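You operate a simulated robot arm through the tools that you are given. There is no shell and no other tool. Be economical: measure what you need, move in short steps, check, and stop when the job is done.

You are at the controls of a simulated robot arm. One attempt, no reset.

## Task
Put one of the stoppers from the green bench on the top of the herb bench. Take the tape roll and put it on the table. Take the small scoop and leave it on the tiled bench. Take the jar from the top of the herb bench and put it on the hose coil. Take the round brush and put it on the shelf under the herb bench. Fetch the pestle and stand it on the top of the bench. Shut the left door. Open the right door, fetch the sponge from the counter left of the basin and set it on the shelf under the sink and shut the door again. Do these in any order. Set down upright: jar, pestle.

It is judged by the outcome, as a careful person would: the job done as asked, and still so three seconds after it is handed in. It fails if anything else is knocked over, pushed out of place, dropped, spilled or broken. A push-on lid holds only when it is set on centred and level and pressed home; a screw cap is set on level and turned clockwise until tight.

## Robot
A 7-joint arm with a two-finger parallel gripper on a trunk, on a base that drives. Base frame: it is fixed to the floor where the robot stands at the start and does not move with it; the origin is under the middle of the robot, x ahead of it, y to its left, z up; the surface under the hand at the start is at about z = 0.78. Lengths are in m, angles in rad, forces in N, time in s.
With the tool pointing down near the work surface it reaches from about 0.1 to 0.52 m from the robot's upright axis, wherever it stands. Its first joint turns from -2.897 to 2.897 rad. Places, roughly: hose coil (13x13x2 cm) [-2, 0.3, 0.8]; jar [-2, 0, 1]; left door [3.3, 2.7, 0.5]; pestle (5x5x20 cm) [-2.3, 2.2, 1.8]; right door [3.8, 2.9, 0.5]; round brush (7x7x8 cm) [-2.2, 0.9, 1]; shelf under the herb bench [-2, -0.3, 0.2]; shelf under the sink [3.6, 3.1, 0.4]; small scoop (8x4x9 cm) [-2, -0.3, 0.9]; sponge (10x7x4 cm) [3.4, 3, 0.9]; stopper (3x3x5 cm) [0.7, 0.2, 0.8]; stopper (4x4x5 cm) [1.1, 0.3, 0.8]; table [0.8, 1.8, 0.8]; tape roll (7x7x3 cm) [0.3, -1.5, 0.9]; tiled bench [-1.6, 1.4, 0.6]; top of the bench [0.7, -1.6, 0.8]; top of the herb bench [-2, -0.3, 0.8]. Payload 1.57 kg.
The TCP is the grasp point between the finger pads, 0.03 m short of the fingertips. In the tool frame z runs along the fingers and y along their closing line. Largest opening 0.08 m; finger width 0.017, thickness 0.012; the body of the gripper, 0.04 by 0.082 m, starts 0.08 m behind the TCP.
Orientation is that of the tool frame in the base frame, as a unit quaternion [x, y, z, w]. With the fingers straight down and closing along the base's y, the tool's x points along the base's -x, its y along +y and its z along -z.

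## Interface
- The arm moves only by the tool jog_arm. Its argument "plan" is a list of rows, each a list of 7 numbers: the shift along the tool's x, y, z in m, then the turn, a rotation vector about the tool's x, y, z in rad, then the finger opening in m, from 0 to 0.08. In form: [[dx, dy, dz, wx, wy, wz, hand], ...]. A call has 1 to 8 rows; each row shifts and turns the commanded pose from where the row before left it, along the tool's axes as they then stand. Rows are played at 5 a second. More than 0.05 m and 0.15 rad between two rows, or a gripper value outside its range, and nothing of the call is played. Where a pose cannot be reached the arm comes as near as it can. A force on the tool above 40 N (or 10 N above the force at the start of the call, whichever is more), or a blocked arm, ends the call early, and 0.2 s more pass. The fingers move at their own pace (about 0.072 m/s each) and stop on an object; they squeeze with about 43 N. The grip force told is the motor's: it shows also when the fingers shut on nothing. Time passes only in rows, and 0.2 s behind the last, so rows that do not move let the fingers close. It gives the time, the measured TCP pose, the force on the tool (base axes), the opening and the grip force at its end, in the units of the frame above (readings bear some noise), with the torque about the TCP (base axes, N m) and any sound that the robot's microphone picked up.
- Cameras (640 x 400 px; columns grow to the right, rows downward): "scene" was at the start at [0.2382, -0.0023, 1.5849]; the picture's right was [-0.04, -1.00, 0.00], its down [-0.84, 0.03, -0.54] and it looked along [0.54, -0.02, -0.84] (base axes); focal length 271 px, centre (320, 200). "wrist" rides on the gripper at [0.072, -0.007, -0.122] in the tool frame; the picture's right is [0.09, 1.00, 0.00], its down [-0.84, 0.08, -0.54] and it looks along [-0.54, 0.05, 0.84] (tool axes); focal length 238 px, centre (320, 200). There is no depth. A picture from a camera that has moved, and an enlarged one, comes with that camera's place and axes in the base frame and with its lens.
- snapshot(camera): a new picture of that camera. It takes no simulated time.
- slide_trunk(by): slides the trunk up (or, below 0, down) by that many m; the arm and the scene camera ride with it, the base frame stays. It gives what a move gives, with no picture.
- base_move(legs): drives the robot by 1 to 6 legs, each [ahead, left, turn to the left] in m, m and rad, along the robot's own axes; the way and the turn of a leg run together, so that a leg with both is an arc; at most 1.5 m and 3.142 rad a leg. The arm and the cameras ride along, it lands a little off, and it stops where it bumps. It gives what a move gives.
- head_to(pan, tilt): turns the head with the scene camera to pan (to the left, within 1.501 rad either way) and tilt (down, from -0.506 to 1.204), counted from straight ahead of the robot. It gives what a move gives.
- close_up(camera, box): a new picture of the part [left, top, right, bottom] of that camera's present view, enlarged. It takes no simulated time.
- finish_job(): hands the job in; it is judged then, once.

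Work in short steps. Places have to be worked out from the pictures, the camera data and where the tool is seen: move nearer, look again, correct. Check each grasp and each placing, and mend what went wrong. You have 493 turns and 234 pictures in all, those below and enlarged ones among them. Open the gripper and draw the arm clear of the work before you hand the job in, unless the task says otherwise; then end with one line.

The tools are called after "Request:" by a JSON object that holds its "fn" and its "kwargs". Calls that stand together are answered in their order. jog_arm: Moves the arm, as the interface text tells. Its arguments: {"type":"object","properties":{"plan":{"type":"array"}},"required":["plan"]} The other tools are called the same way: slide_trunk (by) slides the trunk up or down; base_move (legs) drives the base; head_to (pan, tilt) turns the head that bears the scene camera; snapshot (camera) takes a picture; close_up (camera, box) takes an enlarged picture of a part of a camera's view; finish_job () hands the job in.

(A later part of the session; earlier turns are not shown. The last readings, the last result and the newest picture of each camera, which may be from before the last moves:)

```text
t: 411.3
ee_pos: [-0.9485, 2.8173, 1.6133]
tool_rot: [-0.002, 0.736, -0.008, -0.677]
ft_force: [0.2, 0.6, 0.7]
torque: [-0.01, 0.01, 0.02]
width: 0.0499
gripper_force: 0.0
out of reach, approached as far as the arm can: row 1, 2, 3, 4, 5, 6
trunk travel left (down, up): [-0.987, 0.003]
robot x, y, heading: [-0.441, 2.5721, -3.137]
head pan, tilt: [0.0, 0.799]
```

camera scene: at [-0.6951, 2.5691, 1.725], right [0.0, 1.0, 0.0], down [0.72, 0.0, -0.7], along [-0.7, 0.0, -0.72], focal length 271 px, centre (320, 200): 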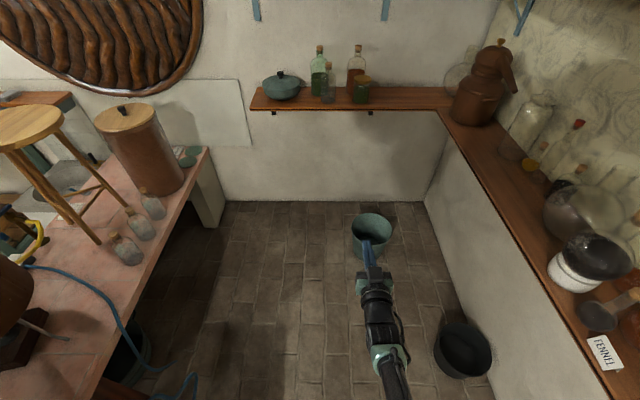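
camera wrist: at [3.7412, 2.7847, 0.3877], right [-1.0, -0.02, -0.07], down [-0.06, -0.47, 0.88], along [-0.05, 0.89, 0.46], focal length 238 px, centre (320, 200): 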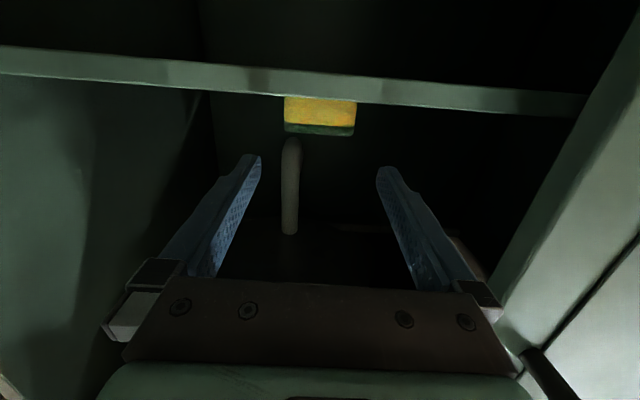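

That roll limits the arm, so go back to the original roll (camera below) and plan to pass between the flasks.

Request:
{"fn": "jog_arm", "kwargs": {"plan": [[0, 0, 0, 0, 0, -0.148, 0.05], [0, 0, 0, 0, 0, -0.148, 0.05], [0, 0, 0, 0, 0, -0.148, 0.05], [0, 0, 0, 0, 0, -0.148, 0.05], [0, 0, 0, 0, 0, -0.148, 0.05], [0, 0, 0, 0, 0, -0.148, 0.05], [0, 0, 0, 0, 0, -0.148, 0.05], [0, 0, 0, 0, 0, -0.148, 0.05]]}}

Request:
{"fn": "jog_arm", "kwargs": {"plan": [[0, 0, 0, 0, 0, -0.148, 0.05], [0, 0, 0, 0, 0, -0.148, 0.05], [0, 0, 0, 0, 0, -0.148, 0.05], [0, 0, 0, 0, 0, -0.148, 0.05], [0, 0, 0, 0, 0, -0.148, 0.05], [0, 0, 0, 0, 0, -0.148, 0.05], [0, 0, 0, 0, 0, -0.148, 0.05], [0, 0, 0, 0, 0, -0.148, 0.05]]}}

Request:
{"fn": "jog_arm", "kwargs": {"plan": [[0, 0, 0, 0, 0, -0.148, 0.05], [0, 0, 0, 0, 0, -0.148, 0.05], [0, 0, 0, 0, 0, -0.148, 0.05], [0, 0, 0, 0, 0, -0.148, 0.05], [0, 0, 0, 0, 0, -0.148, 0.05], [0, 0, 0, 0, 0, 0, 0.05]]}}

```text
t: 413.1
ee_pos: [-0.9489, 2.8154, 1.6136]
tool_rot: [-0.41, 0.613, 0.372, -0.564]
ft_force: [-0.6, 0.3, -0.2]
torque: [0.0, 0.0, -0.04]
width: 0.05
gripper_force: 0.1
trunk travel left (down, up): [-0.987, 0.003]
robot x, y, heading: [-0.4443, 2.5695, -3.134]
head pan, tilt: [0.0, 0.799]
```

```text
t: 414.9
ee_pos: [-0.9491, 2.8149, 1.6145]
tool_rot: [0.682, -0.279, -0.624, 0.261]
ft_force: [0.5, 0.8, -0.8]
torque: [0.03, -0.01, -0.01]
width: 0.0501
gripper_force: 0.1
trunk travel left (down, up): [-0.987, 0.003]
robot x, y, heading: [-0.4422, 2.5694, -3.138]
head pan, tilt: [0.0, 0.799]
```

```text
t: 416.3
ee_pos: [-0.9493, 2.8144, 1.6145]
tool_rot: [0.736, -0.015, -0.676, 0.017]
ft_force: [-0.4, -0.1, 0.4]
torque: [0.0, -0.03, -0.01]
width: 0.0502
gripper_force: 0.1
trunk travel left (down, up): [-0.987, 0.003]
robot x, y, heading: [-0.4407, 2.5659, -3.14]
head pan, tilt: [0.0, 0.799]
```

Pitch the tool slightly up, centre it laterally, and test height 1.86.

Request:
{"fn": "jog_arm", "kwargs": {"plan": [[0, 0.045, 0, 0, -0.12, 0, 0.05], [0, 0.045, 0, 0, -0.12, 0, 0.05], [0, 0.045, 0, 0, 0, 0, 0.05], [0, 0.045, 0, 0, 0, 0, 0.05], [0, 0.045, 0, 0, 0, 0, 0.05], [-0.04, 0.015, 0, 0, 0, 0, 0.05], [-0.045, 0, 0, 0, 0, 0, 0.05], [-0.045, 0, 0, 0, 0, 0, 0.05]]}}

Request:
{"fn": "jog_arm", "kwargs": {"plan": [[-0.04, 0, 0, 0, 0, 0, 0.05], [-0.04, 0, 0, 0, 0, 0, 0.05], [-0.03, 0, 0, 0, 0, 0, 0.05]]}}

```text
t: 418.1
ee_pos: [-0.9364, 2.5812, 1.7549]
tool_rot: [-0.651, 0.017, 0.759, -0.017]
ft_force: [-0.2, 0.3, 0.4]
torque: [0.0, 0.03, -0.01]
width: 0.0498
gripper_force: 0.0
out of reach, approached as far as the arm can: row 5, 6
trunk travel left (down, up): [-0.987, 0.003]
robot x, y, heading: [-0.4405, 2.5699, -3.134]
head pan, tilt: [0.0, 0.799]
```

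```text
t: 418.9
ee_pos: [-0.9428, 2.5854, 1.7871]
tool_rot: [-0.663, 0.015, 0.748, -0.017]
ft_force: [0.3, 0.0, 0.7]
torque: [0.03, 0.0, 0.04]
width: 0.05
gripper_force: 0.1
out of reach, approached as far as the arm can: row 2, 3
trunk travel left (down, up): [-0.987, 0.003]
robot x, y, heading: [-0.4436, 2.5713, -3.137]
head pan, tilt: [0.0, 0.799]
```

Height limit here is ~1.79 with a level tool. Test a more upward pitch (another ~26°) for height.

Request:
{"fn": "jog_arm", "kwargs": {"plan": [[0, 0, 0, 0, -0.15, 0, 0.05], [0, 0, 0, 0, -0.15, 0, 0.05], [0, 0, 0, 0, -0.15, 0, 0.05], [-0.03, 0, 0.015, 0, 0, 0, 0.05], [-0.03, 0, 0.015, 0, 0, 0, 0.05], [-0.03, 0, 0.015, 0, 0, 0, 0.05], [-0.03, 0, 0.015, 0, 0, 0, 0.05]]}}

```text
t: 420.5
ee_pos: [-0.9232, 2.5957, 1.8969]
tool_rot: [-0.465, 0.021, 0.885, -0.012]
ft_force: [-0.3, 0.0, -0.9]
torque: [0.03, 0.0, 0.03]
width: 0.0501
gripper_force: 0.1
out of reach, approached as far as the arm can: row 7
trunk travel left (down, up): [-0.987, 0.003]
robot x, y, heading: [-0.4411, 2.5714, -3.133]
head pan, tilt: [0.0, 0.799]
```

Upward pitch of ~35° reaches 1.90. Drive closer to see the mortar and flasks precisely.

Request:
{"fn": "base_move", "kwargs": {"legs": [[1.0, 0.1, 0]]}}

Request:
{"fn": "head_to", "kwargs": {"pan": 0.25, "tilt": 0.0}}

Request:
{"fn": "snapshot", "kwargs": {"camera": "scene"}}

```text
t: 425.7
ee_pos: [-1.9097, 2.4918, 1.8983]
tool_rot: [-0.464, 0.02, 0.885, -0.013]
ft_force: [0.6, 0.0, 0.7]
torque: [0.02, 0.02, -0.01]
width: 0.05
gripper_force: 0.1
trunk travel left (down, up): [-0.987, 0.003]
robot x, y, heading: [-1.4279, 2.4672, -3.137]
head pan, tilt: [0.0, 0.799]
```

```text
t: 426.8
ee_pos: [-1.9101, 2.4926, 1.8978]
tool_rot: [-0.465, 0.021, 0.885, -0.012]
ft_force: [1.5, 0.0, 0.0]
torque: [-0.01, 0.02, 0.02]
width: 0.05
gripper_force: 0.0
trunk travel left (down, up): [-0.987, 0.003]
robot x, y, heading: [-1.432, 2.4634, -3.136]
head pan, tilt: [0.25, 0.0]
```

```text
79 pictures are left
camera scene: at [-1.6891, 2.444, 1.827], right [-0.25, 0.97, 0.0], down [0.0, 0.0, -1.0], along [-0.97, -0.25, 0.0], focal length 271 px, centre (320, 200)
```

scene: 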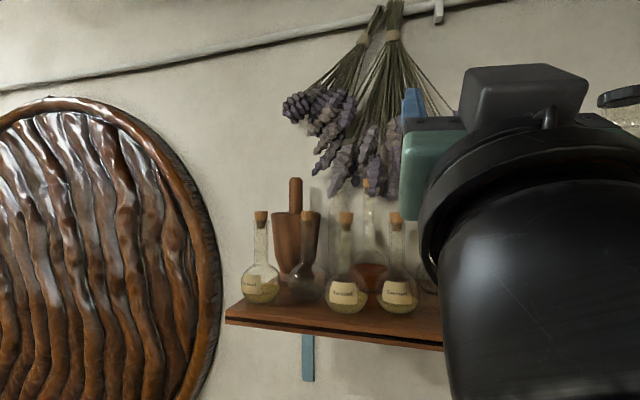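

Request:
{"fn": "close_up", "kwargs": {"camera": "scene", "box": [215, 130, 445, 350]}}

```text
1.82 times, centred on (330, 240) of scene
camera zoom: at [-1.6891, 2.444, 1.827], right [-0.25, 0.97, 0.0], down [0.0, 0.0, -1.0], along [-0.97, -0.25, 0.0], focal length 493 px, centre (302, 127)
```

zoom: 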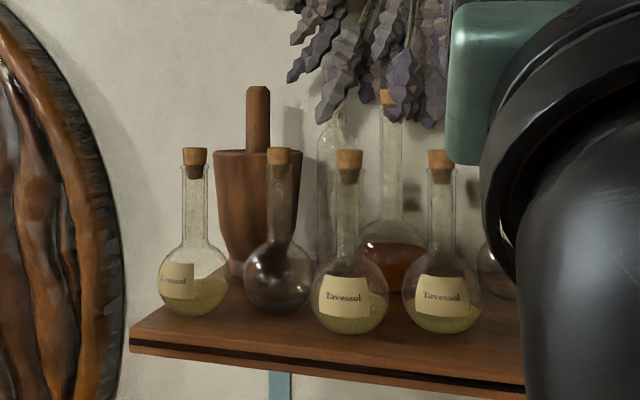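

Triangulated: pestle/mortar ≈(-2.258,2.242), flasks in front at (-2.135,2.219) and (-2.114,2.312). I'll approach diagonally from the free left side (tool heading ≈(-0.5,0.87)). First reshape the arm: lower pitch to ~24°, pull in and to the left.

Request:
{"fn": "jog_arm", "kwargs": {"plan": [[-0.0053, 0.0, -0.026, 0, 0.09, 0, 0.06], [-0.0053, 0.0, -0.026, 0, 0.09, 0, 0.06], [-0.0053, 0.04, -0.026, 0, 0, 0, 0.06], [-0.0053, 0.04, -0.026, 0, 0, 0, 0.06], [-0.0053, 0.04, -0.026, 0, 0, 0, 0.06]]}}

Request:
{"fn": "jog_arm", "kwargs": {"plan": [[-0.0053, 0.04, -0.026, 0, 0, 0, 0.06], [-0.0053, 0.04, -0.026, 0, 0, 0, 0.06], [-0.0053, 0.04, -0.026, 0, 0, 0, 0.06], [-0.0053, 0.04, -0.026, 0, 0, 0, 0.06], [-0.0053, 0.036, -0.026, 0, 0, 0, 0.06], [0, 0, 0, 0, 0, 0, 0.06]]}}

```text
t: 428.0
ee_pos: [-1.8566, 2.3675, 1.8337]
tool_rot: [-0.541, 0.018, 0.841, -0.015]
ft_force: [0.6, 0.1, 0.4]
torque: [0.02, -0.03, -0.03]
width: 0.0599
gripper_force: 0.1
out of reach, approached as far as the arm can: row 1, 2, 3, 4, 5
trunk travel left (down, up): [-0.987, 0.003]
robot x, y, heading: [-1.434, 2.4644, -3.136]
head pan, tilt: [0.25, 0.0]
```

```text
t: 429.4
ee_pos: [-1.834, 2.2848, 1.7246]
tool_rot: [-0.542, 0.019, 0.84, -0.015]
ft_force: [-0.3, 0.3, 0.3]
torque: [-0.02, -0.01, 0.02]
width: 0.0601
gripper_force: 0.1
out of reach, approached as far as the arm can: row 1, 2, 3, 4, 5
trunk travel left (down, up): [-0.987, 0.003]
robot x, y, heading: [-1.4309, 2.4673, -3.134]
head pan, tilt: [0.25, 0.0]
```

Pulling in limits height; larger reach helps. Back off 0.4 m and test height at a longer reach with ~25° pitch.

Request:
{"fn": "base_move", "kwargs": {"legs": [[-0.4, 0, 0]]}}

Request:
{"fn": "jog_arm", "kwargs": {"plan": [[0, -0.03, 0.04, 0, 0, 0, 0.06], [0, -0.03, 0.04, 0, 0, 0, 0.06], [0, -0.03, 0.04, 0, 0, 0, 0.06], [0, -0.03, 0.04, 0, 0, 0, 0.06], [0, -0.03, 0.04, 0, 0, 0, 0.06], [0, -0.03, 0.04, 0, 0, 0, 0.06]]}}

Request:
{"fn": "jog_arm", "kwargs": {"plan": [[-0.03, 0, 0.01, 0, 0, 0, 0.06], [-0.03, 0, 0.01, 0, 0, 0, 0.06], [-0.03, 0, 0.01, 0, 0, 0, 0.06], [-0.03, 0, 0.01, 0, 0, 0, 0.06]]}}

```text
t: 431.9
ee_pos: [-1.4307, 2.2852, 1.7259]
tool_rot: [-0.543, 0.016, 0.839, -0.018]
ft_force: [0.1, 0.1, 0.1]
torque: [0.01, 0.0, -0.01]
width: 0.0598
gripper_force: 0.1
trunk travel left (down, up): [-0.987, 0.003]
robot x, y, heading: [-1.0286, 2.4682, -3.131]
head pan, tilt: [0.25, 0.0]
```

```text
t: 433.3
ee_pos: [-1.6542, 2.4666, 1.8157]
tool_rot: [-0.542, 0.017, 0.84, -0.019]
ft_force: [0.2, 0.1, 0.3]
torque: [-0.03, 0.02, 0.01]
width: 0.0602
gripper_force: 0.0
trunk travel left (down, up): [-0.987, 0.003]
robot x, y, heading: [-1.0275, 2.4731, -3.129]
head pan, tilt: [0.25, 0.0]
```

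```text
t: 434.3
ee_pos: [-1.6274, 2.473, 1.8657]
tool_rot: [-0.542, 0.016, 0.84, -0.019]
ft_force: [0.4, 0.0, 1.6]
torque: [-0.03, 0.0, 0.01]
width: 0.0598
gripper_force: 0.0
out of reach, approached as far as the arm can: row 2, 3, 4
trunk travel left (down, up): [-0.987, 0.003]
robot x, y, heading: [-1.0316, 2.4731, -3.131]
head pan, tilt: [0.25, 0.0]
```

At 0.6 m reach z=1.866 is attainable with 24° pitch. Now test the lifted pose: pitch up ~30° more while rising.

Request:
{"fn": "jog_arm", "kwargs": {"plan": [[-0.015, 0, -0.02, 0, -0.1, 0, 0.06], [-0.02, 0, 0, 0, -0.1, 0, 0.06], [-0.02, 0, 0.005, 0, -0.1, 0, 0.06], [-0.02, 0, 0.01, 0, -0.1, 0, 0.06], [-0.02, 0, 0.015, 0, -0.1, 0, 0.06], [-0.02, 0, 0.02, 0, 0, 0, 0.06], [-0.02, 0, 0.02, 0, 0, 0, 0.06]]}}

```text
t: 435.9
ee_pos: [-1.5627, 2.4809, 1.9523]
tool_rot: [-0.316, 0.02, 0.948, -0.014]
ft_force: [0.0, 0.2, 1.0]
torque: [0.03, -0.01, 0.0]
width: 0.06
gripper_force: 0.1
out of reach, approached as far as the arm can: row 5, 6, 7
trunk travel left (down, up): [-0.987, 0.003]
robot x, y, heading: [-1.0297, 2.4732, -3.128]
head pan, tilt: [0.25, 0.0]
```

Pestle lift with progressive tilt is feasible (z≈1.95 at 53°). Now test the lateral configuration: pitch back to ~24°, hand ~0.36 m to the left.

Request:
{"fn": "jog_arm", "kwargs": {"plan": [[0.02, 0, -0.02, 0, 0.1, 0, 0.06], [0.02, 0, -0.02, 0, 0.1, 0, 0.06], [0.02, 0, -0.01, 0, 0.1, 0, 0.06], [0.02, 0, 0, 0, 0.1, 0, 0.06], [0.01, 0, 0, 0, 0.1, 0, 0.06]]}}

Request:
{"fn": "jog_arm", "kwargs": {"plan": [[0, 0.045, 0, 0, 0, 0, 0.06], [0, 0.045, 0, 0, 0, 0, 0.06], [0, 0.045, 0, 0, 0, 0, 0.06], [0, 0.045, 0, 0, 0, 0, 0.06], [0, 0.045, 0, 0, 0, 0, 0.06], [0, 0.045, 0, 0, 0, 0, 0.06], [0, 0.045, 0, 0, 0, 0, 0.06], [0, 0.045, 0, 0, 0, 0, 0.06]]}}

```text
t: 437.1
ee_pos: [-1.5895, 2.4756, 1.8498]
tool_rot: [-0.542, 0.017, 0.84, -0.018]
ft_force: [1.0, -0.3, 0.3]
torque: [-0.03, 0.02, -0.01]
width: 0.0602
gripper_force: 0.0
trunk travel left (down, up): [-0.987, 0.003]
robot x, y, heading: [-1.03, 2.4672, -3.127]
head pan, tilt: [0.25, 0.0]
```

```text
t: 438.9
ee_pos: [-1.5765, 2.2611, 1.7534]
tool_rot: [-0.542, 0.016, 0.84, -0.018]
ft_force: [-0.8, 0.6, 1.1]
torque: [0.0, 0.03, 0.01]
width: 0.06
gripper_force: 0.0
out of reach, approached as far as the arm can: row 3, 4, 5, 6, 7, 8
trunk travel left (down, up): [-0.987, 0.003]
robot x, y, heading: [-1.0293, 2.4712, -3.129]
head pan, tilt: [0.25, 0.0]
```

Tool heading must be near radial, so I plan: robot at ≈(-1.89,1.97) heading 2.32, arm pulled in and low, then thrust forward-up along the tool axis from the free left side. Set the pulled-in arm shape here first.

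Request:
{"fn": "jog_arm", "kwargs": {"plan": [[-0.0198, -0.0223, -0.036, 0, -0.05, 0, 0.06], [-0.0198, -0.0223, -0.036, 0, 0, 0, 0.06], [-0.0198, -0.0223, -0.036, 0, 0, 0, 0.06], [-0.0198, -0.0223, -0.036, 0, 0, 0, 0.06], [-0.0198, -0.0223, -0.036, 0, 0, 0, 0.06], [-0.0198, -0.0223, -0.036, 0, 0, 0, 0.06], [0, 0, 0, 0, 0, 0, 0.06]]}}

```text
t: 440.5
ee_pos: [-1.4402, 2.3103, 1.7786]
tool_rot: [-0.521, 0.018, 0.853, -0.017]
ft_force: [0.5, 0.7, 0.2]
torque: [0.0, 0.01, 0.04]
width: 0.0599
gripper_force: 0.1
out of reach, approached as far as the arm can: row 3, 4, 5, 6
trunk travel left (down, up): [-0.987, 0.003]
robot x, y, heading: [-1.0325, 2.4673, -3.128]
head pan, tilt: [0.25, 0.0]
```

Reach is tighter than hoped; I need accurate positions. Move to (-1.45,2.05) for a second close view with a lateral baseline.

Request:
{"fn": "base_move", "kwargs": {"legs": [[0.42, 0.42, -0.013]]}}

Request:
{"fn": "head_to", "kwargs": {"pan": -0.2, "tilt": 0.05}}

Request:
{"fn": "close_up", "kwargs": {"camera": "scene", "box": [260, 110, 460, 310]}}

```text
t: 443.9
ee_pos: [-1.8635, 1.9024, 1.7802]
tool_rot: [-0.521, 0.022, 0.853, -0.011]
ft_force: [0.2, 0.1, 0.1]
torque: [0.02, 0.0, 0.03]
width: 0.0598
gripper_force: 0.0
trunk travel left (down, up): [-0.987, 0.003]
robot x, y, heading: [-1.4506, 2.0574, 3.138]
head pan, tilt: [0.25, 0.0]
```

```text
t: 444.8
ee_pos: [-1.8645, 1.9033, 1.7785]
tool_rot: [-0.521, 0.021, 0.853, -0.011]
ft_force: [0.6, -0.2, 0.0]
torque: [-0.01, 0.03, 0.01]
width: 0.0601
gripper_force: 0.0
trunk travel left (down, up): [-0.987, 0.003]
robot x, y, heading: [-1.4497, 2.0582, 3.133]
head pan, tilt: [-0.201, 0.051]
```

```text
2.00 times, centred on (360, 210) of scene
camera zoom: at [-1.7121, 2.0752, 1.8225], right [0.2, 0.98, 0.0], down [0.05, -0.01, -1.0], along [-0.98, 0.2, -0.05], focal length 543 px, centre (240, 180)
```

zoom: 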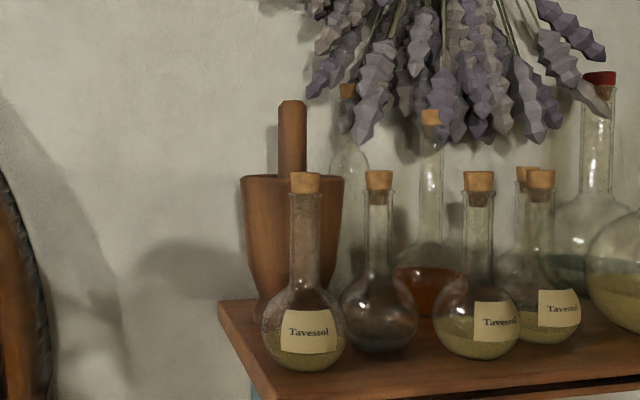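

Good triangulation: pestle T=(-2.258,2.242), flasks F1=(-2.139,2.217), F2=(-2.167,2.296), rim z≈1.795. Test in free space the grasp configuration (ahead 0.506, left 0.114, z 1.845, pitch ~31°).

Request:
{"fn": "jog_arm", "kwargs": {"plan": [[-0.005, -0.01, 0.028, 0, -0.035, 0, 0.06], [-0.005, -0.01, 0.028, 0, -0.035, 0, 0.06], [-0.005, -0.01, 0.028, 0, 0, 0, 0.06], [-0.005, -0.01, 0.026, 0, 0, 0, 0.06], [0, 0, 0, 0, 0, 0, 0.06]]}}

```text
t: 446.0
ee_pos: [-1.95, 1.9483, 1.8492]
tool_rot: [-0.491, 0.021, 0.871, -0.01]
ft_force: [0.9, 0.0, 0.4]
torque: [0.04, 0.02, 0.04]
width: 0.0601
gripper_force: 0.2
trunk travel left (down, up): [-0.987, 0.003]
robot x, y, heading: [-1.4503, 2.055, 3.14]
head pan, tilt: [-0.201, 0.051]
```

Reached. Now rehearse the pull-out trajectory (progressive tilt while lifting) here in free space.

Request:
{"fn": "jog_arm", "kwargs": {"plan": [[-0.0197, 0, 0.006, 0, -0.07, 0, 0.06], [-0.0208, 0, 0.0035, 0, -0.087, 0, 0.06], [-0.0223, 0, -0.0002, 0, -0.105, 0, 0.06], [-0.0233, 0, -0.0017, 0, -0.105, 0, 0.06], [-0.0249, 0, -0.003, 0, -0.105, 0, 0.06], [-0.0257, 0, -0.0054, 0, -0.105, 0, 0.06], [-0.025, 0, -0.0044, 0, -0.087, 0, 0.06], [-0.0194, 0, -0.0053, 0, -0.07, 0, 0.06]]}}

```text
t: 447.8
ee_pos: [-1.8129, 1.9513, 1.9503]
tool_rot: [-0.144, 0.024, 0.989, -0.002]
ft_force: [-0.2, -0.7, -0.1]
torque: [-0.05, -0.05, -0.03]
width: 0.0599
gripper_force: 0.0
trunk travel left (down, up): [-0.987, 0.003]
robot x, y, heading: [-1.4507, 2.0549, 3.134]
head pan, tilt: [-0.201, 0.051]
```

The whole pull-out is reachable. Reverse it to the grasp shape, then retract 12 cm along the tool axis.

Request:
{"fn": "jog_arm", "kwargs": {"plan": [[0, 0, 0, 0, 0.07, 0, 0.05], [0.0194, 0, 0.0053, 0, 0.087, 0, 0.05], [0.025, 0, 0.0044, 0, 0.105, 0, 0.05], [0.0257, 0, 0.0054, 0, 0.105, 0, 0.05], [0.0249, 0, 0.003, 0, 0.105, 0, 0.05], [0.0233, 0, 0.0017, 0, 0.105, 0, 0.05], [0.0223, 0, 0.0002, 0, 0.087, 0, 0.05], [0.0208, 0, -0.0035, 0, 0.07, 0, 0.05]]}}

Request:
{"fn": "jog_arm", "kwargs": {"plan": [[0.0197, 0, -0.006, 0, 0, 0, 0.05], [0, 0, -0.04, 0, 0, 0, 0.05], [0, 0, -0.04, 0, 0, 0, 0.05], [0, 0, -0.04, 0, 0, 0, 0.05], [0, 0, 0, 0, 0, 0, 0.05]]}}

```text
t: 449.6
ee_pos: [-1.9444, 1.9504, 1.8668]
tool_rot: [-0.492, 0.023, 0.87, -0.01]
ft_force: [0.1, -0.5, -0.2]
torque: [0.01, -0.01, 0.02]
width: 0.0501
gripper_force: 0.1
out of reach, approached as far as the arm can: row 6
trunk travel left (down, up): [-0.987, 0.003]
robot x, y, heading: [-1.452, 2.0533, 3.137]
head pan, tilt: [-0.201, 0.051]
```

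```text
t: 450.8
ee_pos: [-1.8734, 1.9244, 1.7957]
tool_rot: [-0.491, 0.023, 0.871, -0.011]
ft_force: [0.5, 0.9, 0.9]
torque: [-0.02, 0.02, 0.01]
width: 0.0501
gripper_force: 0.1
out of reach, approached as far as the arm can: row 3, 4
trunk travel left (down, up): [-0.987, 0.003]
robot x, y, heading: [-1.4514, 2.0521, 3.139]
head pan, tilt: [-0.201, 0.051]
```

Pre-grasp shape set. Now drive to (-1.829,1.964) with heading 2.76 (to rotate in afterwards).

Request:
{"fn": "base_move", "kwargs": {"legs": [[0, 0, -0.383]]}}

Request:
{"fn": "base_move", "kwargs": {"legs": [[0.317, 0.223, 0]]}}

Request:
{"fn": "head_to", "kwargs": {"pan": -0.3, "tilt": 0.1}}

Request:
{"fn": "snapshot", "kwargs": {"camera": "scene"}}

```text
t: 452.3
ee_pos: [-1.8947, 2.0883, 1.7951]
tool_rot: [-0.479, 0.113, 0.857, 0.152]
ft_force: [0.0, -0.3, -0.1]
torque: [0.01, 0.02, 0.04]
width: 0.0501
gripper_force: 0.1
trunk travel left (down, up): [-0.987, 0.003]
robot x, y, heading: [-1.4523, 2.0552, 2.764]
head pan, tilt: [-0.201, 0.051]
```

```text
t: 454.7
ee_pos: [-2.2679, 2.0016, 1.7948]
tool_rot: [-0.478, 0.114, 0.858, 0.152]
ft_force: [0.4, -1.1, -0.4]
torque: [-0.04, -0.02, 0.01]
width: 0.0498
gripper_force: 0.0
trunk travel left (down, up): [-0.987, 0.003]
robot x, y, heading: [-1.8279, 1.9685, 2.761]
head pan, tilt: [-0.201, 0.051]
```

```text
t: 455.4
ee_pos: [-2.2696, 2.0019, 1.7951]
tool_rot: [-0.477, 0.113, 0.858, 0.152]
ft_force: [-0.6, 0.2, -0.1]
torque: [-0.01, 0.01, -0.02]
width: 0.05
gripper_force: 0.0
trunk travel left (down, up): [-0.987, 0.003]
robot x, y, heading: [-1.8235, 1.9709, 2.769]
head pan, tilt: [-0.3, 0.099]
```

```text
76 pictures are left
camera scene: at [-2.0592, 2.0891, 1.8179], right [0.63, 0.78, 0.0], down [0.08, -0.06, -1.0], along [-0.78, 0.62, -0.1], focal length 271 px, centre (320, 200)
```

scene: 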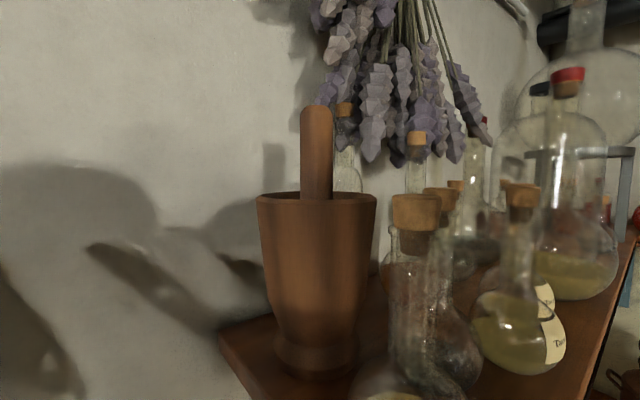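

Clear close view; positions consistent. Rotate in by −0.25 and check.

Request:
{"fn": "base_move", "kwargs": {"legs": [[0, 0, -0.25]]}}

Request:
{"fn": "snapshot", "kwargs": {"camera": "scene"}}

```text
t: 456.7
ee_pos: [-2.2484, 2.1082, 1.7952]
tool_rot: [-0.46, 0.173, 0.832, 0.258]
ft_force: [0.4, 0.2, 0.4]
torque: [0.0, -0.03, -0.01]
width: 0.0498
gripper_force: 0.0
trunk travel left (down, up): [-0.987, 0.003]
robot x, y, heading: [-1.8266, 1.9662, 2.515]
head pan, tilt: [-0.3, 0.099]
```

```text
75 pictures are left
camera scene: at [-2.0222, 2.1418, 1.818], right [0.8, 0.6, 0.0], down [0.06, -0.08, -1.0], along [-0.6, 0.8, -0.1], focal length 271 px, centre (320, 200)
```

scene: 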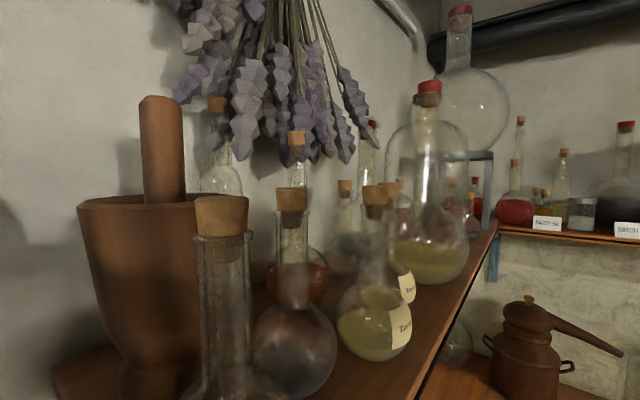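

Rotate the remaining −0.16 and pan the head left to see the hand.

Request:
{"fn": "base_move", "kwargs": {"legs": [[0, 0, -0.155]]}}

Request:
{"fn": "head_to", "kwargs": {"pan": 0.35, "tilt": 0.1}}

Request:
{"fn": "snapshot", "kwargs": {"camera": "scene"}}

Request:
{"fn": "snapshot", "kwargs": {"camera": "wrist"}}

```text
t: 457.7
ee_pos: [-2.2215, 2.1722, 1.7959]
tool_rot: [-0.446, 0.206, 0.81, 0.32]
ft_force: [-0.8, -0.1, 0.6]
torque: [0.02, 0.02, 0.02]
width: 0.0498
gripper_force: 0.1
trunk travel left (down, up): [-0.987, 0.003]
robot x, y, heading: [-1.8297, 1.9651, 2.361]
head pan, tilt: [-0.3, 0.099]
```

```text
t: 458.7
ee_pos: [-2.222, 2.171, 1.7951]
tool_rot: [-0.445, 0.206, 0.81, 0.32]
ft_force: [-0.1, 1.0, -0.5]
torque: [-0.02, -0.03, -0.01]
width: 0.0501
gripper_force: 0.0
trunk travel left (down, up): [-0.987, 0.003]
robot x, y, heading: [-1.8275, 1.97, 2.364]
head pan, tilt: [0.351, 0.099]
```

```text
74 pictures are left
camera scene: at [-2.0336, 2.1264, 1.818], right [0.42, 0.91, 0.0], down [0.09, -0.04, -1.0], along [-0.91, 0.41, -0.1], focal length 271 px, centre (320, 200)
```

scene: 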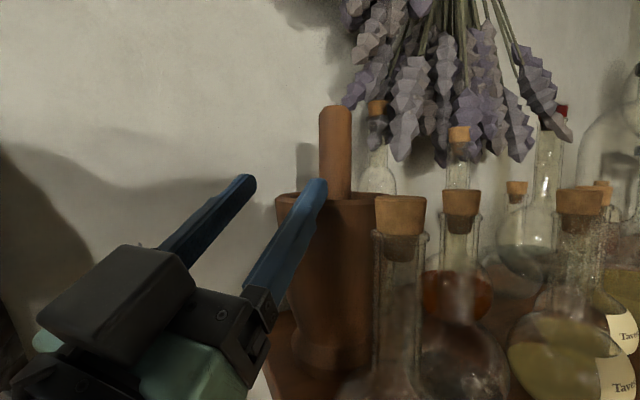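

```text
73 pictures are left
camera wrist: at [-2.1737, 2.1254, 1.6711], right [-0.74, -0.68, -0.03], down [0.6, -0.67, 0.44], along [-0.32, 0.3, 0.9], focal length 238 px, centre (320, 200)
```

wrist: 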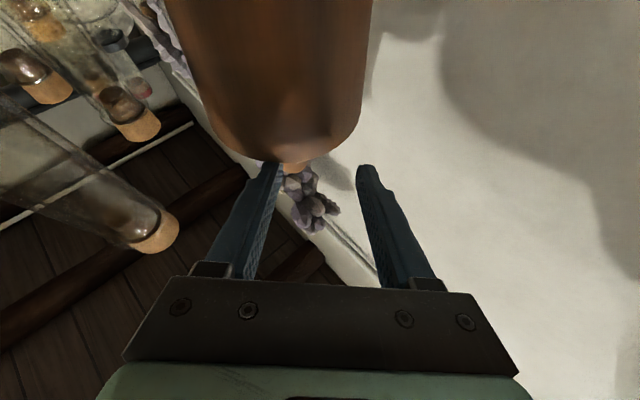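

Pestle is 7.6 cm ahead, 2.3 cm right of the hand axis. Shift right 1.8 cm, then thrust half-way and check.

Request:
{"fn": "jog_arm", "kwargs": {"plan": [[0, -0.009, 0, 0, 0, 0, 0.06], [0, -0.009, 0, 0, 0, 0, 0.06], [-0.001, 0, 0.02, 0, 0, 0, 0.06], [-0.001, 0, 0.02, 0, 0, 0, 0.06], [0, 0, 0, 0, 0, 0, 0.06]]}}

Request:
{"fn": "snapshot", "kwargs": {"camera": "scene"}}

Request:
{"fn": "snapshot", "kwargs": {"camera": "wrist"}}

```text
t: 459.9
ee_pos: [-2.2311, 2.2021, 1.8227]
tool_rot: [-0.442, 0.206, 0.812, 0.321]
ft_force: [0.4, 0.7, -0.4]
torque: [0.01, 0.02, 0.0]
width: 0.0601
gripper_force: 0.0
out of reach, approached as far as the arm can: row 1, 2
trunk travel left (down, up): [-0.987, 0.003]
robot x, y, heading: [-1.827, 1.9714, 2.362]
head pan, tilt: [0.351, 0.099]
```

```text
72 pictures are left
camera scene: at [-2.0247, 2.1189, 1.8197], right [0.42, 0.91, 0.0], down [0.08, -0.04, -1.0], along [-0.91, 0.41, -0.09], focal length 271 px, centre (320, 200)
```

scene: 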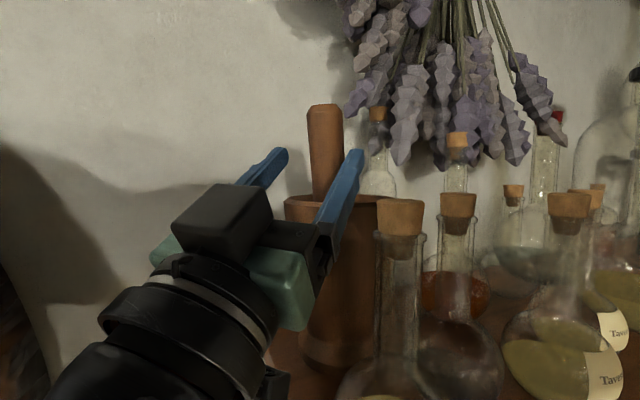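

```text
71 pictures are left
camera wrist: at [-2.1838, 2.157, 1.6979], right [-0.74, -0.68, -0.03], down [0.6, -0.67, 0.43], along [-0.31, 0.3, 0.9], focal length 238 px, centre (320, 200)
```

wrist: 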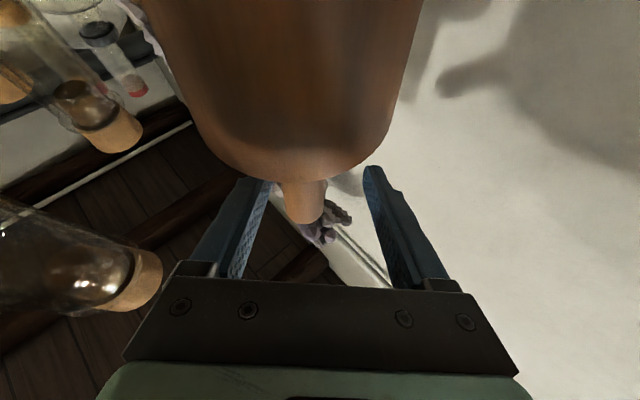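

Good alignment; the pestle handle is between the finger lines. Continue the last 5 cm in steps.

Request:
{"fn": "jog_arm", "kwargs": {"plan": [[0.002, -0.002, 0.017, 0, 0, 0, 0.06], [0.002, -0.002, 0.017, 0, 0, 0, 0.06], [0.002, 0, 0.016, 0, 0, 0, 0.06], [0, 0, 0, 0, 0, 0, 0.06]]}}

Request:
{"fn": "snapshot", "kwargs": {"camera": "scene"}}

Request:
{"fn": "snapshot", "kwargs": {"camera": "wrist"}}

```text
t: 461.1
ee_pos: [-2.2379, 2.213, 1.8531]
tool_rot: [-0.435, 0.195, 0.821, 0.313]
ft_force: [-0.6, 0.2, 0.7]
torque: [0.0, 0.01, 0.0]
width: 0.06
gripper_force: 0.0
trunk travel left (down, up): [-0.987, 0.003]
robot x, y, heading: [-1.8268, 1.9654, 2.363]
head pan, tilt: [0.351, 0.099]
stopped in row 4: the arm was blocked; the commanded pose is now the measured one
```

```text
70 pictures are left
camera scene: at [-2.0038, 2.1037, 1.8246], right [0.42, 0.91, 0.01], down [0.07, -0.03, -1.0], along [-0.91, 0.41, -0.08], focal length 271 px, centre (320, 200)
```

scene: 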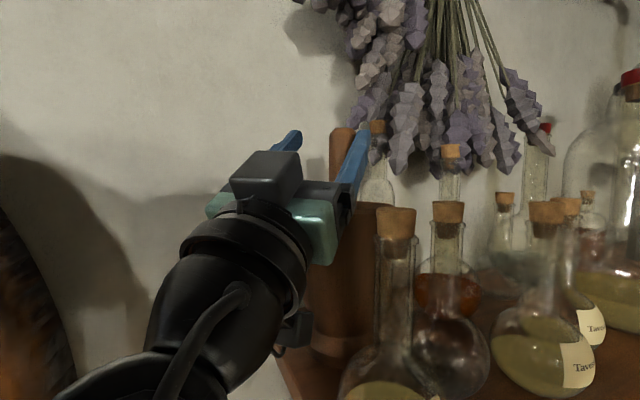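

```text
69 pictures are left
camera wrist: at [-2.192, 2.171, 1.7265], right [-0.72, -0.69, -0.03], down [0.62, -0.67, 0.41], along [-0.3, 0.28, 0.91], focal length 238 px, centre (320, 200)
```

wrist: 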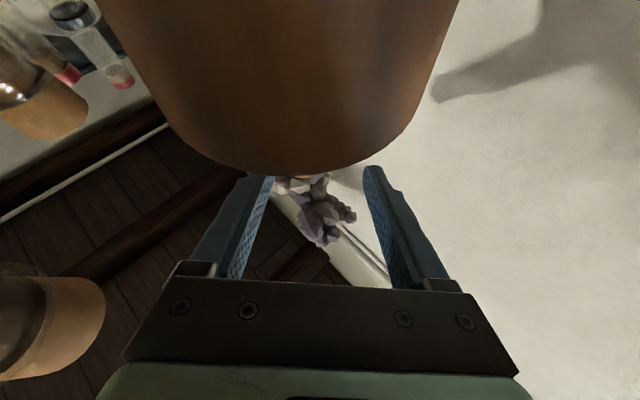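

The arm seems to be pressing my own head (panned left). Pan the head right, away from the arm.

Request:
{"fn": "head_to", "kwargs": {"pan": -0.25, "tilt": 0.1}}

Request:
{"fn": "snapshot", "kwargs": {"camera": "scene"}}

```text
t: 462.1
ee_pos: [-2.237, 2.2121, 1.8539]
tool_rot: [-0.432, 0.196, 0.822, 0.314]
ft_force: [0.8, 0.4, -0.9]
torque: [-0.01, 0.01, 0.01]
width: 0.0598
gripper_force: 0.0
trunk travel left (down, up): [-0.987, 0.003]
robot x, y, heading: [-1.83, 1.9678, 2.364]
head pan, tilt: [-0.25, 0.099]
```

```text
68 pictures are left
camera scene: at [-1.9679, 2.1442, 1.8237], right [0.86, 0.52, -0.01], down [0.03, -0.07, -1.0], along [-0.52, 0.85, -0.08], focal length 271 px, centre (320, 200)
```

scene: 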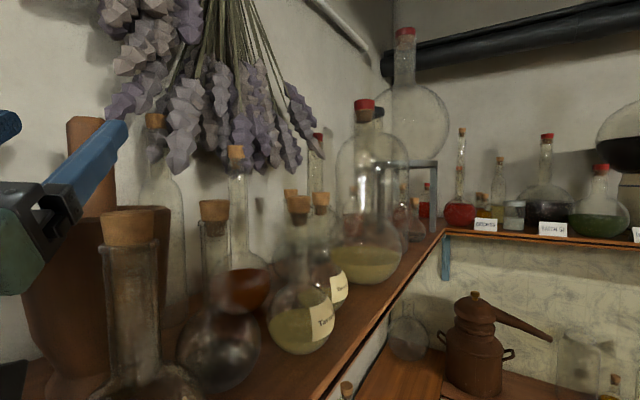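

The robot is leaning back: some part of the arm (likely forearm/elbow) is pressing the wall disc at left. Retreat 4 cm along the tool axis and look left.

Request:
{"fn": "jog_arm", "kwargs": {"plan": [[0, 0, -0.02, 0, 0, 0, 0.06], [0, 0, -0.025, 0, 0, 0, 0.06], [0, 0, 0, 0, 0, 0, 0.06]]}}

Request:
{"fn": "head_to", "kwargs": {"pan": 0.9, "tilt": 0.4}}

Request:
{"fn": "snapshot", "kwargs": {"camera": "scene"}}

```text
t: 462.9
ee_pos: [-2.2334, 2.2075, 1.8197]
tool_rot: [-0.443, 0.201, 0.815, 0.315]
ft_force: [-0.2, -0.6, -0.6]
torque: [-0.02, 0.0, 0.02]
width: 0.0599
gripper_force: 0.0
trunk travel left (down, up): [-0.987, 0.003]
robot x, y, heading: [-1.828, 1.9718, 2.366]
head pan, tilt: [-0.25, 0.099]
```

```text
t: 464.3
ee_pos: [-2.2326, 2.2065, 1.8196]
tool_rot: [-0.442, 0.201, 0.815, 0.315]
ft_force: [-0.1, 0.6, -0.1]
torque: [0.02, -0.01, 0.01]
width: 0.06
gripper_force: 0.0
trunk travel left (down, up): [-0.987, 0.003]
robot x, y, heading: [-1.8252, 1.9656, 2.365]
head pan, tilt: [0.901, 0.4]
```

```text
67 pictures are left
camera scene: at [-2.0312, 2.0728, 1.7916], right [-0.12, 0.99, 0.0], down [0.38, 0.05, -0.92], along [-0.92, -0.11, -0.38], focal length 271 px, centre (320, 200)
```

scene: 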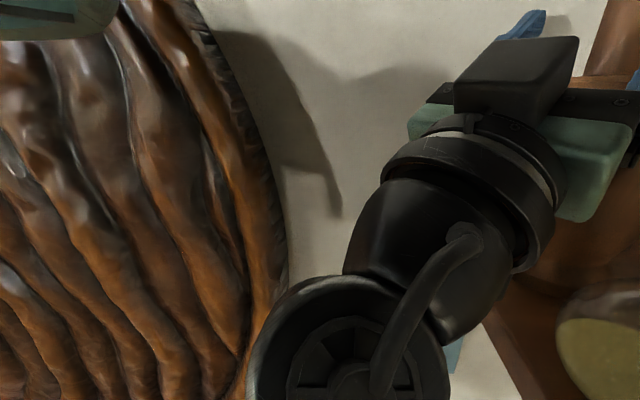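

The raised elbow touches the wall disc. Retract to the pre-grasp shape, rotate out, and re-stage 5 cm further from the wall with heading ≈2.41.

Request:
{"fn": "jog_arm", "kwargs": {"plan": [[0, 0, -0.022, 0, 0, 0, 0.06], [0, 0, -0.022, 0, 0, 0, 0.06], [0, 0, 0, 0, 0, 0, 0.06]]}}

Request:
{"fn": "head_to", "kwargs": {"pan": -0.3, "tilt": 0.1}}

Request:
{"fn": "base_move", "kwargs": {"legs": [[0, 0, 0.35]]}}

Request:
{"fn": "base_move", "kwargs": {"legs": [[-0.05, 0.0, 0]]}}

Request:
{"fn": "snapshot", "kwargs": {"camera": "scene"}}

```text
t: 464.8
ee_pos: [-2.2226, 2.1916, 1.8115]
tool_rot: [-0.433, 0.198, 0.819, 0.32]
ft_force: [0.4, 0.6, 0.7]
torque: [0.0, -0.02, 0.03]
width: 0.0598
gripper_force: 0.1
out of reach, approached as far as the arm can: row 2
trunk travel left (down, up): [-0.987, 0.003]
robot x, y, heading: [-1.8276, 1.9709, 2.365]
head pan, tilt: [0.901, 0.4]
stopped in row 2: the force on the tool passed its limit at 45 N (the readings are from after the stop); the commanded pose is now the measured one
```

```text
t: 466.2
ee_pos: [-2.2228, 2.1942, 1.8099]
tool_rot: [-0.433, 0.198, 0.819, 0.321]
ft_force: [0.1, 1.1, 0.6]
torque: [-0.01, -0.01, 0.02]
width: 0.0599
gripper_force: 0.0
trunk travel left (down, up): [-0.987, 0.003]
robot x, y, heading: [-1.8294, 1.97, 2.364]
head pan, tilt: [-0.3, 0.099]
```

```text
t: 467.7
ee_pos: [-2.2773, 2.044, 1.8114]
tool_rot: [-0.461, 0.119, 0.862, 0.173]
ft_force: [-0.3, -1.0, 0.2]
torque: [0.04, 0.01, -0.01]
width: 0.06
gripper_force: 0.1
trunk travel left (down, up): [-0.987, 0.003]
robot x, y, heading: [-1.8258, 1.9694, 2.707]
head pan, tilt: [-0.3, 0.099]
```

```text
t: 468.6
ee_pos: [-2.2375, 2.0257, 1.8091]
tool_rot: [-0.463, 0.121, 0.861, 0.174]
ft_force: [-0.7, 0.6, 0.3]
torque: [0.03, 0.03, -0.02]
width: 0.0598
gripper_force: 0.1
trunk travel left (down, up): [-0.987, 0.003]
robot x, y, heading: [-1.7814, 1.9478, 2.712]
head pan, tilt: [-0.3, 0.099]
```

```text
66 pictures are left
camera scene: at [-2.0122, 2.0826, 1.8169], right [0.67, 0.75, 0.0], down [0.08, -0.07, -0.99], along [-0.74, 0.66, -0.1], focal length 271 px, centre (320, 200)
```

scene: 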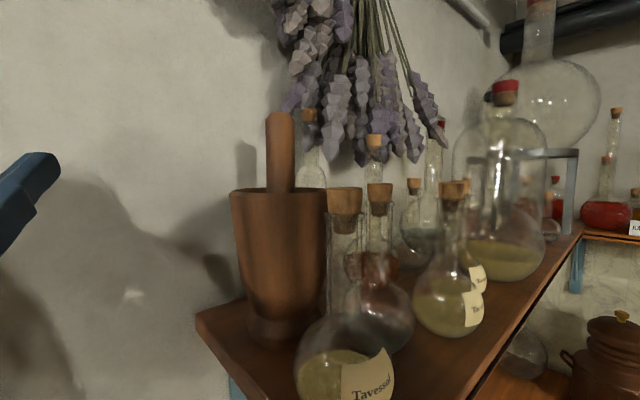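

Nothing moved (mortar and flask positions verified). Robot is now at (-1.781,1.948). Rotate in by −0.30.

Request:
{"fn": "base_move", "kwargs": {"legs": [[0, 0, -0.303]]}}

Request:
{"fn": "snapshot", "kwargs": {"camera": "wrist"}}

Request:
{"fn": "snapshot", "kwargs": {"camera": "scene"}}

```text
t: 470.0
ee_pos: [-2.1867, 2.1563, 1.811]
tool_rot: [-0.438, 0.189, 0.825, 0.303]
ft_force: [0.4, -0.8, 0.2]
torque: [-0.02, 0.0, -0.01]
width: 0.0598
gripper_force: 0.1
trunk travel left (down, up): [-0.987, 0.003]
robot x, y, heading: [-1.7831, 1.948, 2.4]
head pan, tilt: [-0.3, 0.099]
```

```text
65 pictures are left
camera wrist: at [-2.1392, 2.1161, 1.6843], right [-0.7, -0.71, -0.03], down [0.64, -0.65, 0.41], along [-0.31, 0.27, 0.91], focal length 238 px, centre (320, 200)
```

wrist: 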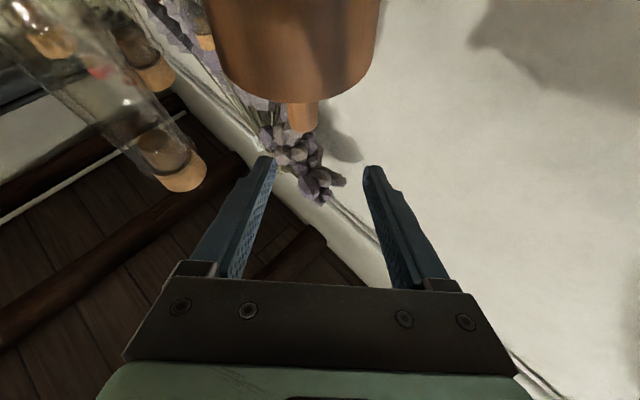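

```text
64 pictures are left
camera scene: at [-1.9557, 2.1413, 1.8181], right [0.86, 0.51, 0.0], down [0.05, -0.09, -1.0], along [-0.5, 0.86, -0.1], focal length 271 px, centre (320, 200)
```

scene: 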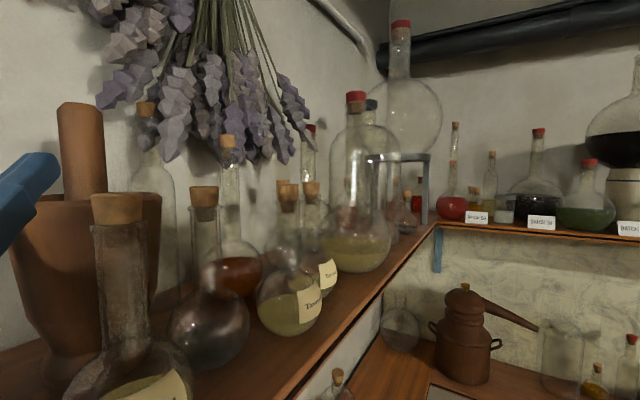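

Upright and clear. Shift right 9 mm and thrust half-way.

Request:
{"fn": "jog_arm", "kwargs": {"plan": [[0.0, -0.009, 0.0, 0, 0, 0, 0.06], [0.004, 0, 0.016, 0, 0, 0, 0.06], [0.004, 0, 0.016, 0, 0, 0, 0.06], [0.004, 0, 0.016, 0, 0, 0, 0.06], [0.004, 0, 0.016, 0, 0, 0, 0.06], [0, 0, 0, 0, 0, 0, 0.06]]}}

Request:
{"fn": "snapshot", "kwargs": {"camera": "wrist"}}

Request:
{"fn": "snapshot", "kwargs": {"camera": "scene"}}

```text
t: 471.4
ee_pos: [-2.2259, 2.2067, 1.8323]
tool_rot: [-0.437, 0.19, 0.825, 0.304]
ft_force: [-0.1, 0.2, -0.2]
torque: [0.0, -0.01, 0.01]
width: 0.0602
gripper_force: 0.1
trunk travel left (down, up): [-0.987, 0.003]
robot x, y, heading: [-1.778, 1.9454, 2.401]
head pan, tilt: [-0.3, 0.099]
```

```text
63 pictures are left
camera wrist: at [-2.179, 2.1655, 1.7057], right [-0.7, -0.71, -0.03], down [0.64, -0.65, 0.41], along [-0.31, 0.27, 0.91], focal length 238 px, centre (320, 200)
```

wrist: 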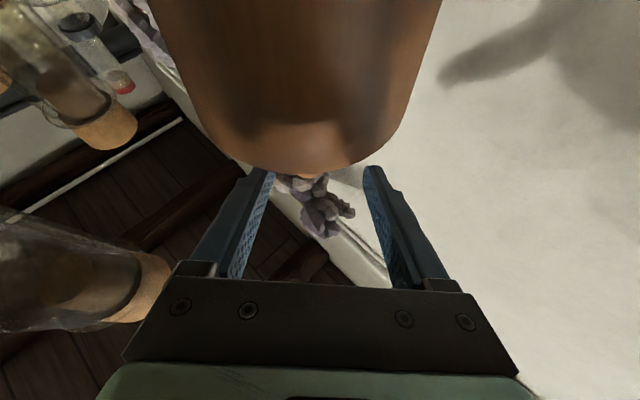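

```text
62 pictures are left
camera scene: at [-1.956, 2.1418, 1.818], right [0.86, 0.51, 0.0], down [0.05, -0.09, -1.0], along [-0.5, 0.86, -0.1], focal length 271 px, centre (320, 200)
```

scene: 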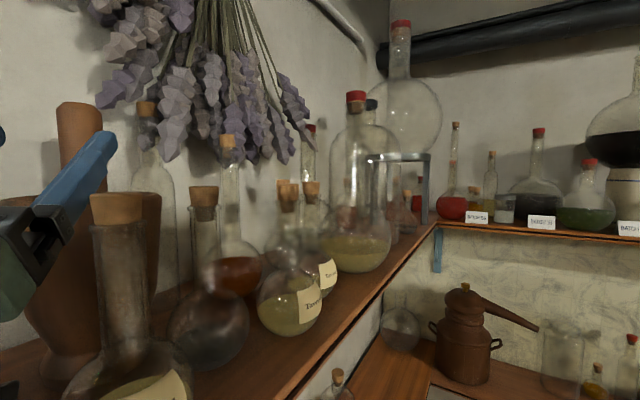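

No lean this time. Continue the remaining 4.7 cm.

Request:
{"fn": "jog_arm", "kwargs": {"plan": [[0.0035, 0, 0.016, 0, 0, 0, 0.06], [0.0035, 0, 0.016, 0, 0, 0, 0.06], [0.0035, 0, 0.016, 0, 0, 0, 0.06], [0, 0, 0, 0, 0, 0, 0.06]]}}

Request:
{"fn": "head_to", "kwargs": {"pan": 0.1, "tilt": 0.1}}

Request:
{"fn": "snapshot", "kwargs": {"camera": "scene"}}

```text
t: 472.4
ee_pos: [-2.249, 2.2283, 1.8535]
tool_rot: [-0.433, 0.188, 0.827, 0.304]
ft_force: [0.1, 0.1, 0.7]
torque: [-0.02, 0.03, -0.03]
width: 0.0601
gripper_force: 0.0
trunk travel left (down, up): [-0.987, 0.003]
robot x, y, heading: [-1.7812, 1.9488, 2.406]
head pan, tilt: [-0.3, 0.099]
```

```text
t: 473.3
ee_pos: [-2.2482, 2.23, 1.855]
tool_rot: [-0.433, 0.188, 0.828, 0.304]
ft_force: [0.0, -1.0, 0.7]
torque: [0.01, 0.01, 0.03]
width: 0.06
gripper_force: 0.1
trunk travel left (down, up): [-0.987, 0.003]
robot x, y, heading: [-1.7878, 1.9467, 2.401]
head pan, tilt: [0.099, 0.099]
```

```text
61 pictures are left
camera scene: at [-1.9715, 2.109, 1.8203], right [0.6, 0.8, 0.0], down [0.07, -0.05, -1.0], along [-0.8, 0.6, -0.09], focal length 271 px, centre (320, 200)
```

scene: 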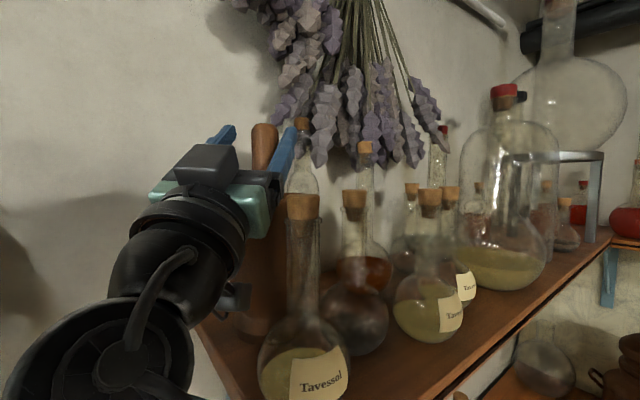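

The pestle is between the fingers, ~1.6 cm ahead of the TCP. Advance 9 mm more and close.

Request:
{"fn": "jog_arm", "kwargs": {"plan": [[0.005, 0, 0.0075, 0, 0, 0, 0.06], [0, 0, 0, 0, 0, 0, 0.03], [0, 0, 0, 0, 0, 0, 0.0], [0, 0, 0, 0, 0, 0, 0.0], [0, 0, 0, 0, 0, 0, 0.0]]}}

Request:
{"fn": "snapshot", "kwargs": {"camera": "scene"}}

```text
t: 474.5
ee_pos: [-2.2501, 2.23, 1.8576]
tool_rot: [-0.431, 0.187, 0.829, 0.304]
ft_force: [1.2, 2.1, 0.2]
torque: [0.3, -0.29, 0.0]
width: 0.0313
gripper_force: 39.8
trunk travel left (down, up): [-0.987, 0.003]
robot x, y, heading: [-1.7821, 1.9464, 2.402]
head pan, tilt: [0.099, 0.099]
```

```text
60 pictures are left
camera scene: at [-1.9673, 2.105, 1.8212], right [0.6, 0.8, 0.0], down [0.07, -0.05, -1.0], along [-0.8, 0.59, -0.09], focal length 271 px, centre (320, 200)
```

scene: 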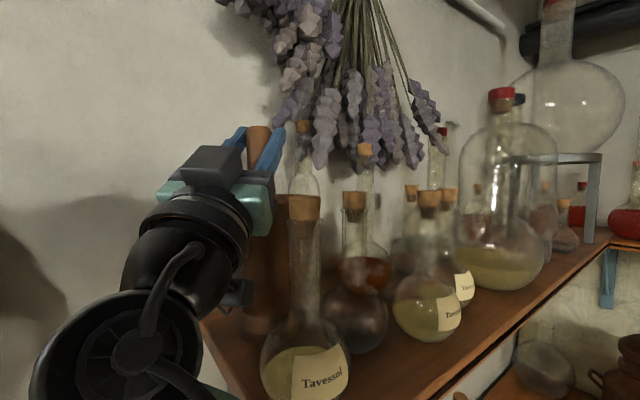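

Pestle gripped (3.1 cm). Pull out along the rehearsed path, first three rows, then check.

Request:
{"fn": "jog_arm", "kwargs": {"plan": [[-0.0197, 0, 0.0062, 0, -0.07, 0, 0.0], [-0.0214, 0, 0.0034, 0, -0.087, 0, 0.0], [-0.0233, 0, -0.0001, 0, -0.105, 0, 0.0]]}}

Request:
{"fn": "snapshot", "kwargs": {"camera": "scene"}}

```text
t: 475.5
ee_pos: [-2.2202, 2.2032, 1.914]
tool_rot: [-0.316, 0.142, 0.881, 0.323]
ft_force: [0.6, 0.7, -1.6]
torque: [-0.02, -0.04, -0.03]
width: 0.0298
gripper_force: 39.4
trunk travel left (down, up): [-0.987, 0.003]
robot x, y, heading: [-1.7844, 1.9456, 2.404]
head pan, tilt: [0.099, 0.099]
stopped in row 3: the arm was blocked; the commanded pose is now the measured one
```

```text
59 pictures are left
camera scene: at [-1.9638, 2.103, 1.8224], right [0.6, 0.8, 0.0], down [0.07, -0.05, -1.0], along [-0.8, 0.59, -0.08], focal length 271 px, centre (320, 200)
```

scene: 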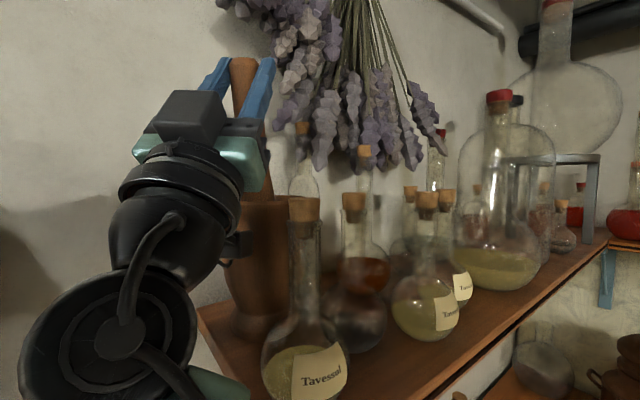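

The elbow presses again, but the pestle is up to tilt 15°. Use a small base back-off (2 cm) for the backward part of the path, then continue lifting with the arm.

Request:
{"fn": "base_move", "kwargs": {"legs": [[-0.02, 0, 0]]}}

Request:
{"fn": "jog_arm", "kwargs": {"plan": [[-0.0095, 0, 0.0112, 0, -0.07, 0, 0.0], [-0.012, 0, 0.004, 0, -0.09, 0, 0.0], [0, 0, 0, 0, 0, 0, 0.0]]}}

Request:
{"fn": "snapshot", "kwargs": {"camera": "scene"}}

```text
t: 476.3
ee_pos: [-2.2245, 2.2047, 1.907]
tool_rot: [-0.323, 0.147, 0.877, 0.324]
ft_force: [-0.8, 0.4, -1.7]
torque: [-0.03, -0.05, 0.0]
width: 0.0298
gripper_force: 39.4
trunk travel left (down, up): [-0.987, 0.003]
robot x, y, heading: [-1.7661, 1.9352, 2.408]
head pan, tilt: [0.099, 0.099]
```

```text
t: 477.1
ee_pos: [-2.2089, 2.1871, 1.9365]
tool_rot: [-0.249, 0.117, 0.902, 0.334]
ft_force: [-0.4, 0.0, -1.0]
torque: [-0.05, -0.03, -0.02]
width: 0.0299
gripper_force: 39.1
trunk travel left (down, up): [-0.987, 0.003]
robot x, y, heading: [-1.7664, 1.9333, 2.405]
head pan, tilt: [0.099, 0.099]
```

```text
58 pictures are left
camera scene: at [-1.9565, 2.0899, 1.8206], right [0.6, 0.8, 0.0], down [0.07, -0.05, -1.0], along [-0.8, 0.59, -0.09], focal length 271 px, centre (320, 200)
```

scene: 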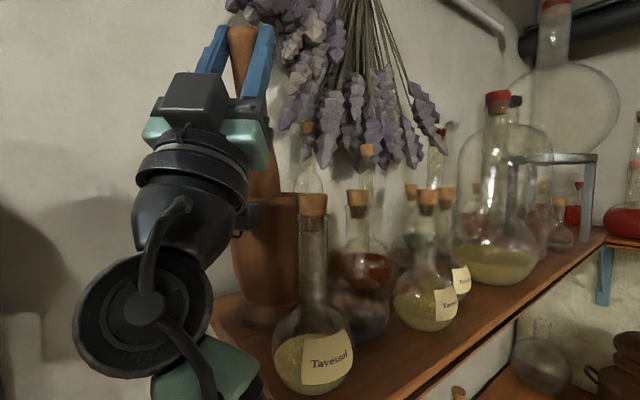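

Out to tilt ~24°, path through the mouth is consistent. Continue the pull.

Request:
{"fn": "jog_arm", "kwargs": {"plan": [[-0.0265, 0, -0.0048, 0, -0.1, 0, 0.0], [-0.026, 0, -0.0038, 0, -0.1, 0, 0.0], [-0.0255, 0, -0.003, 0, -0.08, 0, 0.0], [0, 0, 0, 0, 0, 0, 0.0]]}}

Request:
{"fn": "snapshot", "kwargs": {"camera": "scene"}}

```text
t: 478.1
ee_pos: [-2.1606, 2.1478, 1.9591]
tool_rot: [-0.122, 0.071, 0.926, 0.35]
ft_force: [-0.3, 0.7, -1.6]
torque: [-0.05, -0.05, 0.02]
width: 0.0299
gripper_force: 39.9
trunk travel left (down, up): [-0.987, 0.003]
robot x, y, heading: [-1.764, 1.9322, 2.399]
head pan, tilt: [0.099, 0.099]
```

```text
57 pictures are left
camera scene: at [-1.9662, 2.0965, 1.8196], right [0.6, 0.8, 0.0], down [0.08, -0.05, -1.0], along [-0.8, 0.59, -0.09], focal length 271 px, centre (320, 200)
```

scene: 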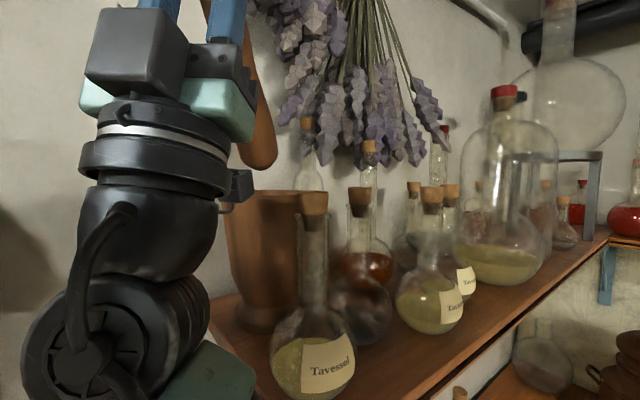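

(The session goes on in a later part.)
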